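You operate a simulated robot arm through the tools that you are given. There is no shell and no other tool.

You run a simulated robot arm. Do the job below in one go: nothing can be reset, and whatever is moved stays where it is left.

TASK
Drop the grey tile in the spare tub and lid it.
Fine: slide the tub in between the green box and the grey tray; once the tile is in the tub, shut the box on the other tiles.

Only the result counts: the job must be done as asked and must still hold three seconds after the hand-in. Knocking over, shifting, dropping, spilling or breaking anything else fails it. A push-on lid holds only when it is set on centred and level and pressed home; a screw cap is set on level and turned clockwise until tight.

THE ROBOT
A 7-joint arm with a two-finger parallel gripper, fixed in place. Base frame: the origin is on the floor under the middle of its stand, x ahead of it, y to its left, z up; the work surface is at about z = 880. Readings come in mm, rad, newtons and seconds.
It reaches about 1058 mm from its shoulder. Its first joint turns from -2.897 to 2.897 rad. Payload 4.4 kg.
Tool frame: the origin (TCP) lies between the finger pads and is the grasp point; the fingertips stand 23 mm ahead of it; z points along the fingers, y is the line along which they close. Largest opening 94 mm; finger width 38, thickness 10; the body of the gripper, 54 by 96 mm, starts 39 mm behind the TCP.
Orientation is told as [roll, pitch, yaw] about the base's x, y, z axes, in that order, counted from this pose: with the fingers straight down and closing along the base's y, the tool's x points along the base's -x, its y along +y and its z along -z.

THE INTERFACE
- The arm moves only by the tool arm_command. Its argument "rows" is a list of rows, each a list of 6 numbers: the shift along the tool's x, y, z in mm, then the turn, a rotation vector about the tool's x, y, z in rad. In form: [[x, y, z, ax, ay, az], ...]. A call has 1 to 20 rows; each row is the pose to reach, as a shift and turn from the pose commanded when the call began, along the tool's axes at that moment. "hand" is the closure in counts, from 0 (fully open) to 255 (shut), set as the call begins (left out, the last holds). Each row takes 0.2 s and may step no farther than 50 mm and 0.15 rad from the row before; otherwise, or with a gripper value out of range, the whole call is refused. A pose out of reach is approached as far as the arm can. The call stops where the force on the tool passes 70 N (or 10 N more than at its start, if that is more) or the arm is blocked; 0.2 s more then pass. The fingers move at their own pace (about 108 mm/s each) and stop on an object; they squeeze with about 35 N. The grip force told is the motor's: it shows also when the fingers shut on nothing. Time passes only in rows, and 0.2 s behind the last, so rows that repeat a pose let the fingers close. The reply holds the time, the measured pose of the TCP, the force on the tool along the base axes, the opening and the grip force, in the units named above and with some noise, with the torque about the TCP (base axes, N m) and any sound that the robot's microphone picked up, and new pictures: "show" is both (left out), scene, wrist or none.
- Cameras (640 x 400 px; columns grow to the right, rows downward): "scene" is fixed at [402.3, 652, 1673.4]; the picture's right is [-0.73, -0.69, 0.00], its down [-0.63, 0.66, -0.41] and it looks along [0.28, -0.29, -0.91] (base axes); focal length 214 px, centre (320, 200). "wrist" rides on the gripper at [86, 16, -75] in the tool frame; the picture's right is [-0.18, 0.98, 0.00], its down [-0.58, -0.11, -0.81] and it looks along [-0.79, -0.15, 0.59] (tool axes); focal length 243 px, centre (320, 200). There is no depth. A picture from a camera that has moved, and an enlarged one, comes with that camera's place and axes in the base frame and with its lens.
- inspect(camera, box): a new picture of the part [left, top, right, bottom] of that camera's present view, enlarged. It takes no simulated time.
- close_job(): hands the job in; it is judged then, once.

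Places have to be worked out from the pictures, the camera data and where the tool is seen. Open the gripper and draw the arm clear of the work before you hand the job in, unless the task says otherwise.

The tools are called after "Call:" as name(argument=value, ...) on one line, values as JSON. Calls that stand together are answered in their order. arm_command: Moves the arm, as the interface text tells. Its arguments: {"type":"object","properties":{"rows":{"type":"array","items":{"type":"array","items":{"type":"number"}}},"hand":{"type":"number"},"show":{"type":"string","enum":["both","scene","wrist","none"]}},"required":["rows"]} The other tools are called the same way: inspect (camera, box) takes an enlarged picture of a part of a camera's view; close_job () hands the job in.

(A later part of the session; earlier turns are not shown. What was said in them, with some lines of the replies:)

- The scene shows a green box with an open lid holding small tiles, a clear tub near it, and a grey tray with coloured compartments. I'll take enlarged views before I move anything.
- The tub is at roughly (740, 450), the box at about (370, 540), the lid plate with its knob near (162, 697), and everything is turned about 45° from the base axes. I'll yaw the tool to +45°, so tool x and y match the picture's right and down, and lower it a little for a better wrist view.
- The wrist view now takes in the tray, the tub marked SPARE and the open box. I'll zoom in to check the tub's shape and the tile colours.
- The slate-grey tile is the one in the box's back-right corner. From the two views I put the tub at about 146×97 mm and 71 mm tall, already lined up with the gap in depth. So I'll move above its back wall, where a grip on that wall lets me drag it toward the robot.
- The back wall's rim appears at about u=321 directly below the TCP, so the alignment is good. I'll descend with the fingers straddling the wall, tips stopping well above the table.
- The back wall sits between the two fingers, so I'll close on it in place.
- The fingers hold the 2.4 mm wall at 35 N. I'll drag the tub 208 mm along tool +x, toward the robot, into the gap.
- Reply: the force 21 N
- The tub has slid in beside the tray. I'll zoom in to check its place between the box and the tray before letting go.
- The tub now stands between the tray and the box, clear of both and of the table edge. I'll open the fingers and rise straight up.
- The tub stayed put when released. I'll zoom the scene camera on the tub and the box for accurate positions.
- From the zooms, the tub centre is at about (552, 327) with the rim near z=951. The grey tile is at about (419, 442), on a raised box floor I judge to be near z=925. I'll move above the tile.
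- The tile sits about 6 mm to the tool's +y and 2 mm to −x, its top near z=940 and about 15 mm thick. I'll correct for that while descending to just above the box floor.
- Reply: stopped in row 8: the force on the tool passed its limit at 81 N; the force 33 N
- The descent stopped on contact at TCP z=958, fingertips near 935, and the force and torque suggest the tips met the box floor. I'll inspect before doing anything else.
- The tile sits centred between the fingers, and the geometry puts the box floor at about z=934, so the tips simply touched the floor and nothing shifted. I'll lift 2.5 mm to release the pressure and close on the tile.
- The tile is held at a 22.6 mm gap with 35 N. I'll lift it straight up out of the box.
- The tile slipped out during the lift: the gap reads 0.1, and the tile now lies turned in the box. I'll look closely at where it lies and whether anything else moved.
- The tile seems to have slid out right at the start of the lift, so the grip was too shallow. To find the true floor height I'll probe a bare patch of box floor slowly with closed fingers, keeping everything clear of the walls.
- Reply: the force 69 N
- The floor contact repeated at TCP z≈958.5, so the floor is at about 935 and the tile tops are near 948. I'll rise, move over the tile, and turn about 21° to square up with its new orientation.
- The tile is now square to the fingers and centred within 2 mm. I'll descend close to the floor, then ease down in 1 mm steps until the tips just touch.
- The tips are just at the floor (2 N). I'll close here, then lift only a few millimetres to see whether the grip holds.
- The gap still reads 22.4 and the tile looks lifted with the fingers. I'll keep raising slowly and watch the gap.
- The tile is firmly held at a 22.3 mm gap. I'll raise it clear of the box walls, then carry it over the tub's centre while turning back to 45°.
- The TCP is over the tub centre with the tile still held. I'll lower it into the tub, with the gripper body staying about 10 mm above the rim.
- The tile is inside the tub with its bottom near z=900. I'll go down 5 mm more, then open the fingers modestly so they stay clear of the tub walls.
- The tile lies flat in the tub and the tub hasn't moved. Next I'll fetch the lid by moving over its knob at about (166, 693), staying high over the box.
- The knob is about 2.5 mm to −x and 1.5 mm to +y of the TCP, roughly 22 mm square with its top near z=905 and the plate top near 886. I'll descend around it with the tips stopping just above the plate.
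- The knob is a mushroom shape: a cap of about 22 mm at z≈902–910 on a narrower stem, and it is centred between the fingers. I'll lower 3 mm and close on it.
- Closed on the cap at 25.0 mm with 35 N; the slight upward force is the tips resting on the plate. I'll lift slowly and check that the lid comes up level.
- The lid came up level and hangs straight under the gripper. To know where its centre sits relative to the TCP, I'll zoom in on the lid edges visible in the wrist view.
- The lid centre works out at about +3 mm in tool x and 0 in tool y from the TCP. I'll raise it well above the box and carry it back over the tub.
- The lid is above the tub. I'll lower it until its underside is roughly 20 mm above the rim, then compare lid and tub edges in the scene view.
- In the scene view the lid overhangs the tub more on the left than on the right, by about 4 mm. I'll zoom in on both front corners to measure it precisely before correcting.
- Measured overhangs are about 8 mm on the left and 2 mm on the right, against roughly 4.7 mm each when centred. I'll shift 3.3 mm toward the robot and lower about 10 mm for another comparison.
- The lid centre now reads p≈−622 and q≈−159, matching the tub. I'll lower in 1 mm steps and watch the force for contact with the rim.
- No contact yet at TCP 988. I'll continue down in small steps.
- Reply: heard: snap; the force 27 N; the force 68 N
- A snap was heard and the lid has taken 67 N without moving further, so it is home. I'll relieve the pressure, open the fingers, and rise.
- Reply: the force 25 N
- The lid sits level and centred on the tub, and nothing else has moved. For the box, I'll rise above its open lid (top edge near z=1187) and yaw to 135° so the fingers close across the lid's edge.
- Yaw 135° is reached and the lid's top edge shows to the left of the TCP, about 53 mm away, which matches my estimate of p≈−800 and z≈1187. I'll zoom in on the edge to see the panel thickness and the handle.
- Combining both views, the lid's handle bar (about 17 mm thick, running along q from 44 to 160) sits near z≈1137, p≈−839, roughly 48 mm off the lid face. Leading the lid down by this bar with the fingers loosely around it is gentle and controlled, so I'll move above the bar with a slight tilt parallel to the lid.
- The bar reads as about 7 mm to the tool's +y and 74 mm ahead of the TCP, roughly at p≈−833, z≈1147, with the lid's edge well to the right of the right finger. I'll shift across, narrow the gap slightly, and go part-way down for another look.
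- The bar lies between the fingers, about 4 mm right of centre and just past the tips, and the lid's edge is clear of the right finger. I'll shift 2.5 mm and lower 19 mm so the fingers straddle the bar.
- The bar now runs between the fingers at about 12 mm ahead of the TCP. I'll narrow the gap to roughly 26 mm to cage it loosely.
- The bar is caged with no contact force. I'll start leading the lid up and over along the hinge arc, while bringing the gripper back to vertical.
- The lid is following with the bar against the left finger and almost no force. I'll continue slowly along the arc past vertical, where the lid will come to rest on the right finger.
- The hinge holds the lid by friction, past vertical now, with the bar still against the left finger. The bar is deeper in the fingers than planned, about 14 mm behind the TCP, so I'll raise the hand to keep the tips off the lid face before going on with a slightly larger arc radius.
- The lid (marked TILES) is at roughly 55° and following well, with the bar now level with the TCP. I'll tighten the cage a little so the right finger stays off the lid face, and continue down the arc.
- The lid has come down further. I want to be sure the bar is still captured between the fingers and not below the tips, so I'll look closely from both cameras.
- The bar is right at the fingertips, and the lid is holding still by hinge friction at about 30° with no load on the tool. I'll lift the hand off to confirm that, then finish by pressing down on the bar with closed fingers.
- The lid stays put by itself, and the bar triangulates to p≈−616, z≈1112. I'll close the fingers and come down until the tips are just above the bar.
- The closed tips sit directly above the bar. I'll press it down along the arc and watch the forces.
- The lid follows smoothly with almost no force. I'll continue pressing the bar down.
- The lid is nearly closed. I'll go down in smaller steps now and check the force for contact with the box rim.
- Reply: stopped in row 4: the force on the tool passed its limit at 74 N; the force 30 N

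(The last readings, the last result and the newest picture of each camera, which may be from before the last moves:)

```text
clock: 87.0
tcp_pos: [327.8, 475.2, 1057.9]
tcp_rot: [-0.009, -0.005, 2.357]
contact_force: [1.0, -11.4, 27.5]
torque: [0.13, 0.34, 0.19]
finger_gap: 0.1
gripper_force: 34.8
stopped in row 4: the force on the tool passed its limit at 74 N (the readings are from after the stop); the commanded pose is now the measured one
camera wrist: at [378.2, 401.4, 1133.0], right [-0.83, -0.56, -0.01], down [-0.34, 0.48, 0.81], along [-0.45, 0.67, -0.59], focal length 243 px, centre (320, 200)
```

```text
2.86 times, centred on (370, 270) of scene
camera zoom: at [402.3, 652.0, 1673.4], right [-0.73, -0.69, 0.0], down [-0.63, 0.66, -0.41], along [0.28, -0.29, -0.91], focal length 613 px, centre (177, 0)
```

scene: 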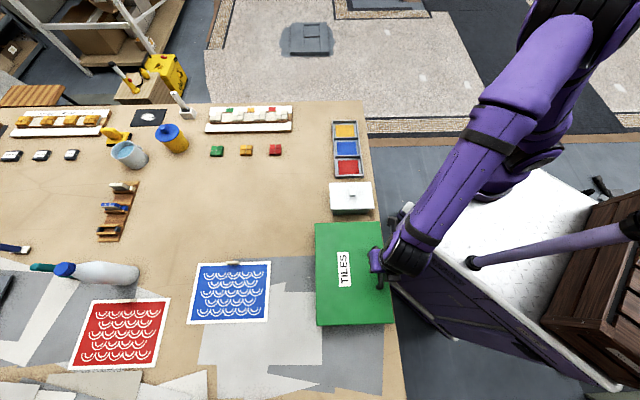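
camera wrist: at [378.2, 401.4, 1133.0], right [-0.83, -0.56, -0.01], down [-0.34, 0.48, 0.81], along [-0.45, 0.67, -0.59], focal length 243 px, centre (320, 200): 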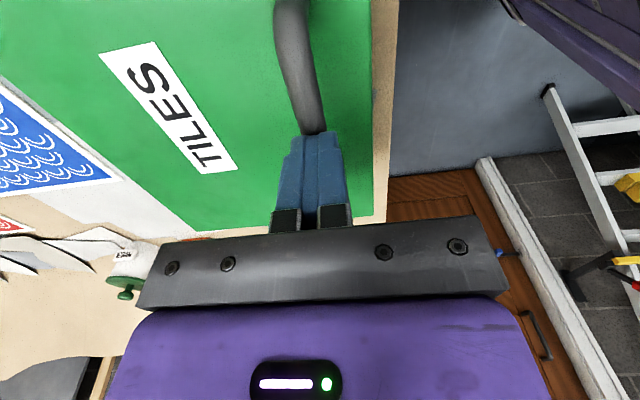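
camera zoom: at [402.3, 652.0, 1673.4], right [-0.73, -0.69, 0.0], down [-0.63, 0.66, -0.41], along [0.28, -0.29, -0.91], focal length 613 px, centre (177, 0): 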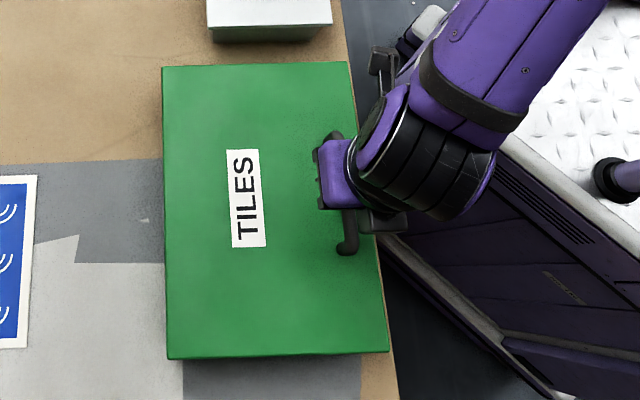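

The press met solid resistance at the height where the bar should be with the lid flat (about 48 mm above the lid), so the lid is down on the rim. I'll lift off and check that it stays closed.

Call:
arm_command(rows=[[0, 0, -3, 0, 0, 0], [0, 0, -10, 0, 0, 0], [0, 0, -30, 0, 0, 0], [0, 0, -70, 0, 0, 0], [0, 0, -115, 0, 0, 0], [0, 0, -160, 0, 0, 0], [0, 0, -160, 0, 0, 0]], show="both")

Call:
inspect(camera="scene", box=[300, 200, 420, 340])

Call:
inspect(camera="scene", box=[300, 300, 410, 345])

Call:
inspect(camera="wrist", box=[100, 0, 460, 220])

```text
clock: 88.6
tcp_pos: [326.6, 474.8, 1216.2]
tcp_rot: [-0.007, -0.004, 2.357]
contact_force: [0.0, -0.3, 0.1]
torque: [-0.01, -0.01, -0.01]
finger_gap: 0.2
gripper_force: 35.0
camera wrist: at [377.4, 401.9, 1291.1], right [-0.83, -0.56, -0.01], down [-0.33, 0.48, 0.81], along [-0.45, 0.67, -0.59], focal length 243 px, centre (320, 200)
```

scene: 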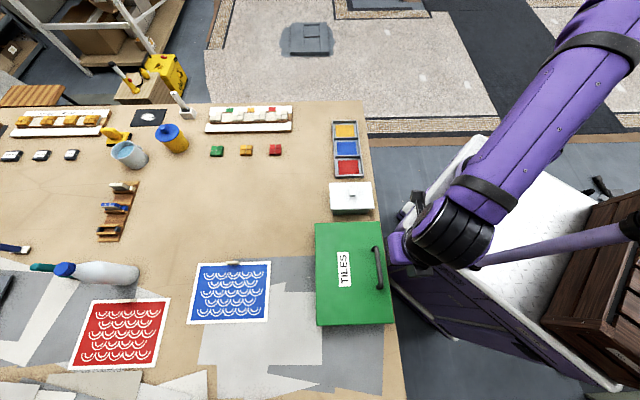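
wrist: 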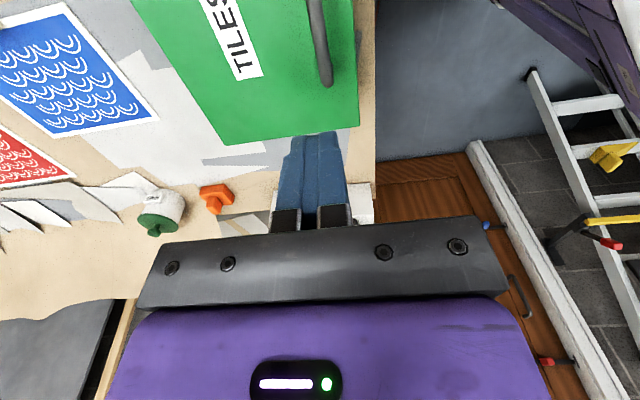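

```text
2.86 times, centred on (360, 270) of scene
camera zoom: at [402.3, 652.0, 1673.4], right [-0.73, -0.69, 0.0], down [-0.63, 0.66, -0.41], along [0.28, -0.29, -0.91], focal length 613 px, centre (206, 0)
```

zoom: 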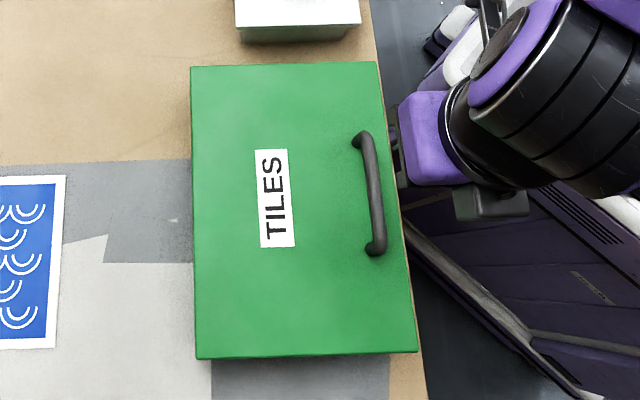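

```text
5.82 times, centred on (355, 322) of scene
camera zoom: at [402.3, 652.0, 1673.4], right [-0.73, -0.69, 0.0], down [-0.63, 0.66, -0.41], along [0.28, -0.29, -0.91], focal length 1248 px, centre (116, -513)
```

zoom: 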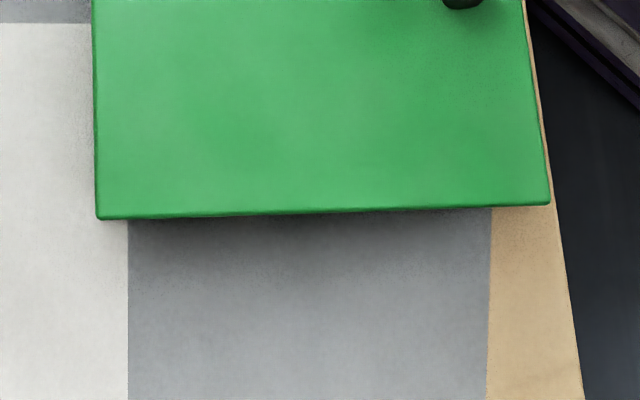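

```text
1.78 times, centred on (280, 110) of wrist
camera zoom: at [377.4, 401.9, 1291.1], right [-0.83, -0.56, -0.01], down [-0.33, 0.48, 0.81], along [-0.45, 0.67, -0.59], focal length 431 px, centre (391, 360)
```

zoom: 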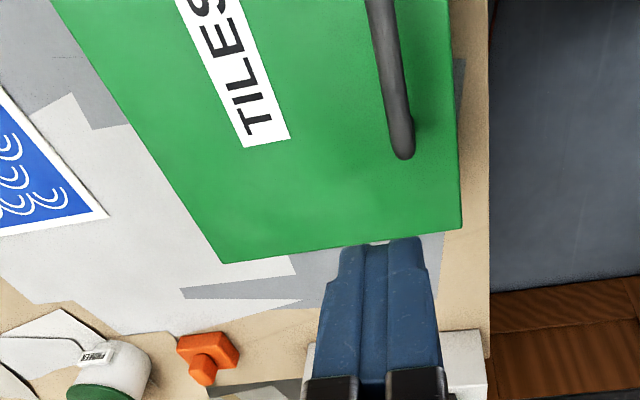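

The lid stayed exactly where I pressed it. For a better check of the lid seam and the tub, I'll move back over the tub side at a safe height and look along toward the box with the wrist camera.

Call:
arm_command(rows=[[20, -3, 0, 0, 0, 0], [60, -8, 0, 0, 0, 0], [105, -13, 0, 0, 0, 0], [150, -18, 10, 0, 0, 0], [190, -23, 30, 0, 0, 0], [230, -28, 60, 0, 0, 0], [258, -31, 85, 0, 0, 0], [269, -33, 100, 0, 0, 0], [269, -33, 100, 0, 0, 0]], hand=100, show="both")

Call:
inspect(camera="wrist", box=[100, 0, 580, 230])

Call:
inspect(camera="scene", box=[310, 170, 410, 240])

```text
refused: row 6 steps farther than a row can; nothing moved
```

```text
1.33 times, centred on (340, 115) of wrist
camera zoom: at [377.4, 401.9, 1291.1], right [-0.83, -0.56, -0.01], down [-0.33, 0.48, 0.81], along [-0.45, 0.67, -0.59], focal length 324 px, centre (293, 313)
```

zoom: 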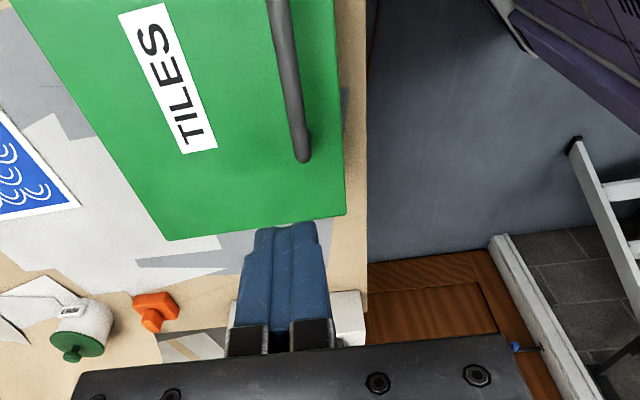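

```text
5.71 times, centred on (360, 205) of scene
camera zoom: at [402.3, 652.0, 1673.4], right [-0.73, -0.69, 0.0], down [-0.63, 0.66, -0.41], along [0.28, -0.29, -0.91], focal length 1226 px, centre (91, 171)
```

zoom: 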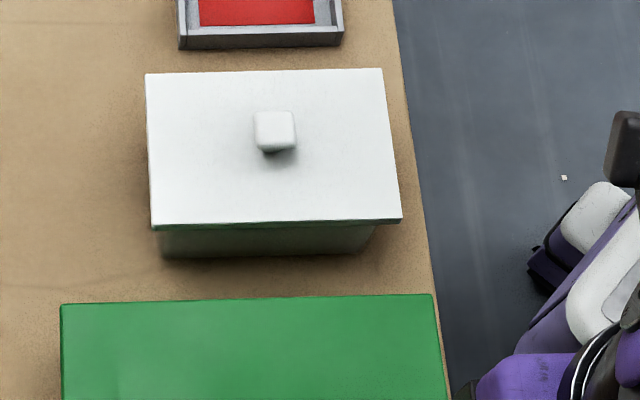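

That call was refused because one step was too long, and nothing moved. I'll resend it with shorter steps; the scene zoom still shows the tub lidded and level.

Call:
arm_command(rows=[[20, -3, 0, 0, 0, 0], [58, -8, 0, 0, 0, 0], [98, -13, 0, 0, 0, 0], [138, -18, 5, 0, 0, 0], [175, -22, 20, 0, 0, 0], [208, -26, 45, 0, 0, 0], [238, -29, 70, 0, 0, 0], [258, -31, 90, 0, 0, 0], [269, -33, 100, 0, 0, 0], [269, -33, 100, 0, 0, 0]], hand=100, show="both")

Call:
inspect(camera="wrist", box=[100, 0, 580, 230])

```text
clock: 90.8
tcp_pos: [541.7, 307.8, 1115.5]
tcp_rot: [-0.006, -0.004, 2.359]
contact_force: [-1.0, -0.1, 0.5]
torque: [-0.01, 0.03, 0.03]
finger_gap: 57.1
gripper_force: 0.1
camera wrist: at [592.0, 233.9, 1190.2], right [-0.83, -0.56, -0.01], down [-0.34, 0.48, 0.81], along [-0.45, 0.67, -0.59], focal length 243 px, centre (320, 200)
```

scene: 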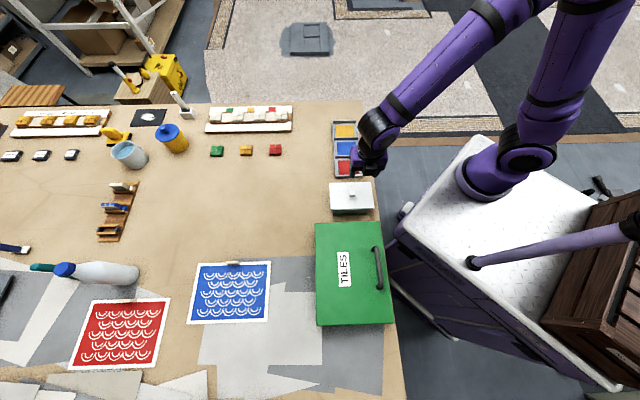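
wrist: 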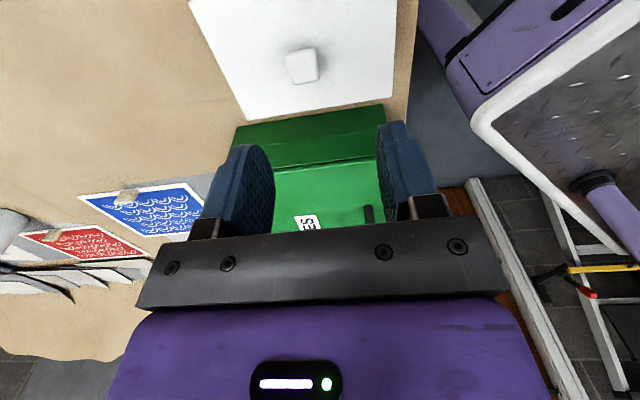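

```text
1.33 times, centred on (340, 115) of wrist
camera zoom: at [592.0, 233.9, 1190.2], right [-0.83, -0.56, -0.01], down [-0.34, 0.48, 0.81], along [-0.45, 0.67, -0.59], focal length 324 px, centre (293, 313)
```

zoom: 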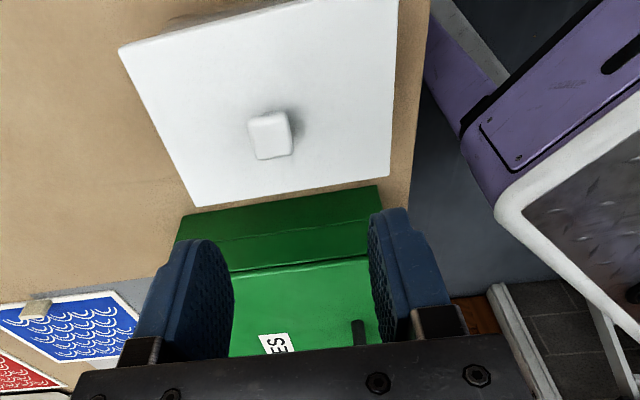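

Call:
inspect(camera="wrist", box=[225, 90, 400, 210])

Call:
inspect(camera="wrist", box=[180, 0, 430, 130])

```text
3.33 times, centred on (312, 150) of wrist
camera zoom: at [592.0, 233.9, 1190.2], right [-0.83, -0.56, -0.01], down [-0.34, 0.48, 0.81], along [-0.45, 0.67, -0.59], focal length 809 px, centre (345, 367)
```

zoom: 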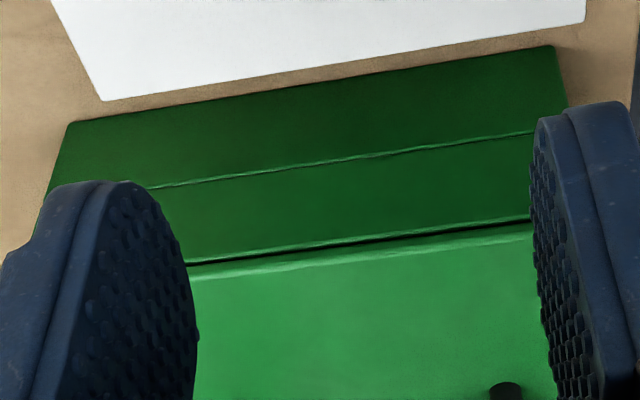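

```text
2.56 times, centred on (305, 65) of wrist
camera zoom: at [592.0, 233.9, 1190.2], right [-0.83, -0.56, -0.01], down [-0.34, 0.48, 0.81], along [-0.45, 0.67, -0.59], focal length 621 px, centre (358, 546)
```

zoom: 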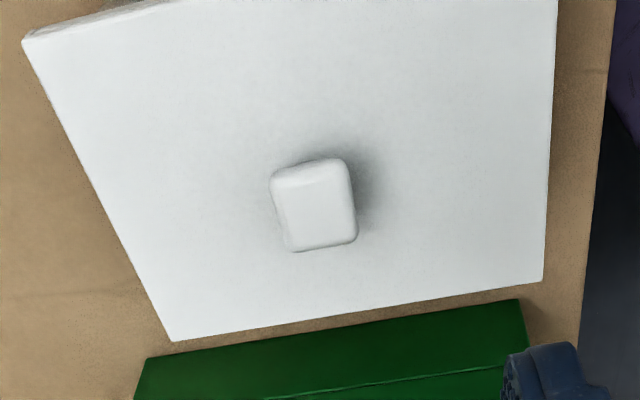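

The box's back wall and the lid are visible. I'll zoom in on the seam to see whether any gap widens toward the free edge.

Call:
inspect(camera="wrist", box=[270, 140, 330, 180])

Call:
inspect(camera="wrist", box=[325, 135, 385, 175])

```text
10.00 times, centred on (300, 160) of wrist
camera zoom: at [592.0, 233.9, 1190.2], right [-0.83, -0.56, -0.01], down [-0.34, 0.48, 0.81], along [-0.45, 0.67, -0.59], focal length 2426 px, centre (520, 600)
```

zoom: 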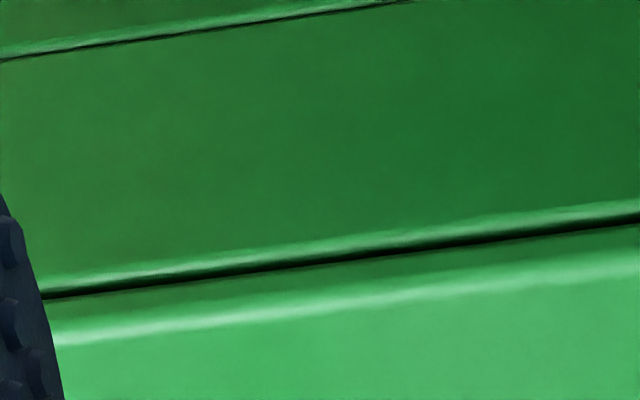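

```text
10.00 times, centred on (355, 155) of wrist
camera zoom: at [592.0, 233.9, 1190.2], right [-0.83, -0.56, -0.01], down [-0.34, 0.48, 0.81], along [-0.45, 0.67, -0.59], focal length 2426 px, centre (-30, 650)
```

zoom: 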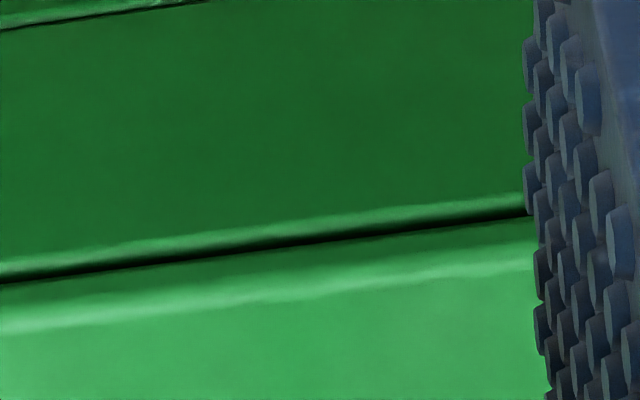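

The seam is a uniform hairline from the hinge side to the free side, so the box is fully shut, and the tub's lid sits flat. I'll draw the open gripper up and back, clear of the work.

Call:
arm_command(rows=[[0, 0, -40, 0, 0, 0], [0, 8, -80, 0, 0, 0], [0, 25, -118, 0, 0, 0], [0, 45, -155, 0, 0, 0], [0, 68, -190, 0, 0, 0], [0, 92, -222, 0, 0, 0], [0, 116, -250, 0, 0, 0], [0, 135, -265, 0, 0, 0], [0, 140, -270, 0, 0, 0], [0, 140, -270, 0, 0, 0]], hand=0, show="both")

Call:
inspect(camera="scene", box=[280, 110, 420, 340])

Call:
inspect(camera="scene", box=[310, 170, 400, 225])

```text
clock: 93.0
tcp_pos: [441.7, 208.5, 1385.9]
tcp_rot: [-0.007, -0.002, 2.356]
contact_force: [-0.4, 0.3, -0.5]
torque: [-0.02, 0.0, 0.02]
finger_gap: 93.9
gripper_force: 0.1
camera wrist: at [491.7, 134.3, 1459.3], right [-0.83, -0.56, -0.01], down [-0.34, 0.48, 0.81], along [-0.45, 0.67, -0.59], focal length 243 px, centre (320, 200)
```

scene: 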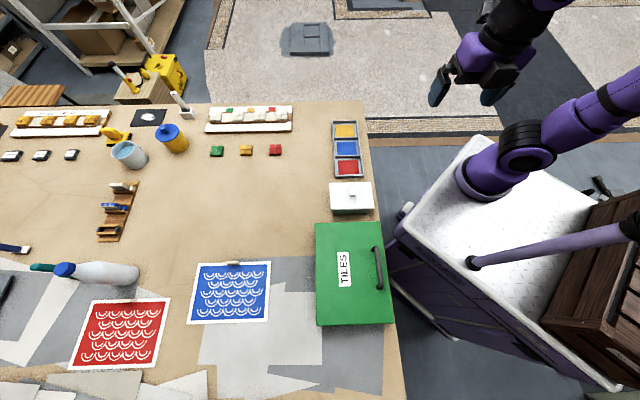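
wrist: 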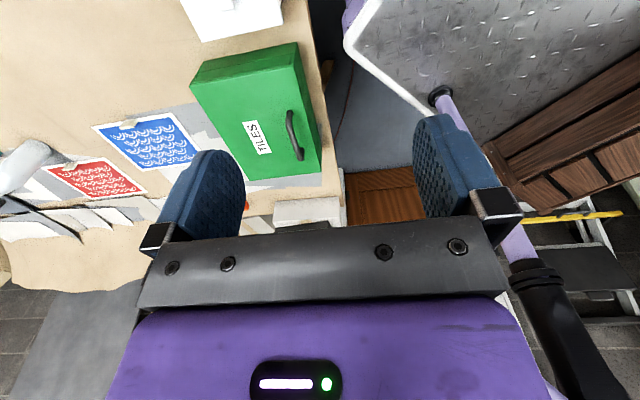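

```text
1.74 times, centred on (350, 225) of scene
camera zoom: at [402.3, 652.0, 1673.4], right [-0.73, -0.69, 0.0], down [-0.63, 0.66, -0.41], along [0.28, -0.29, -0.91], focal length 373 px, centre (268, 156)
```

zoom: 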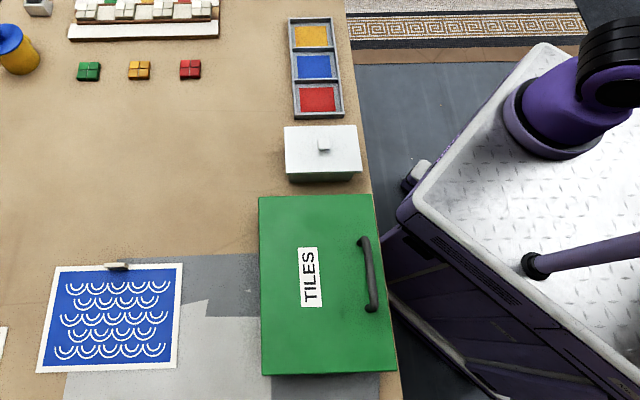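

```text
7.11 times, centred on (355, 198) of scene
camera zoom: at [402.3, 652.0, 1673.4], right [-0.73, -0.69, 0.0], down [-0.63, 0.66, -0.41], along [0.28, -0.29, -0.91], focal length 1525 px, centre (71, 218)
```

zoom: 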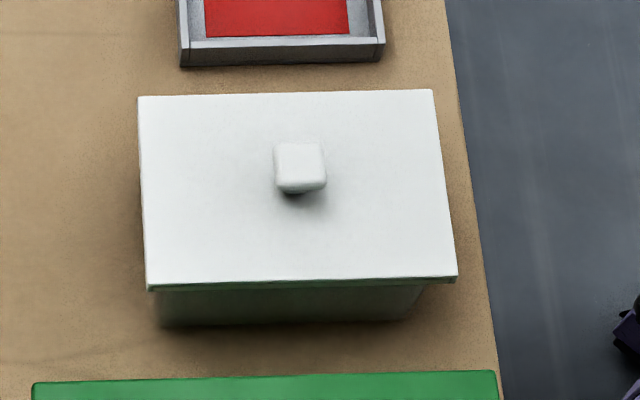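

The job looks complete. The lidded tub, with the grey tile inside, stands between the tray and the shut TILES box. Everything else is in its original place and the open gripper is well clear, so I'm handing it in.

Call:
close_job()

```text
The job is handed in.
```

I've handed the job in. The grey tile is in the spare tub with its lid on, and the green box is shut on the other tiles.

- **Tub:** I slid it into the gap between the green box and the grey tray, clear of both and of the table edge.
- **Tile:** It slipped out of the gripper on the first lift and stayed in the box, turned a little. I gripped it again lower down, and it now lies flat in the tub.
- **Tub lid:** I set it on centred and level and pressed it until it snapped, then on to about 68 N without it moving further.
- **Box:** The box lid stops firmly on the rim, and the seam is a thin, even line along its length.

The fingertips pressed on the box floor twice while I was finding its height, once at about 80 N. In the final pictures the box and everything else on the table look unmoved. The gripper is open and clear of the work.
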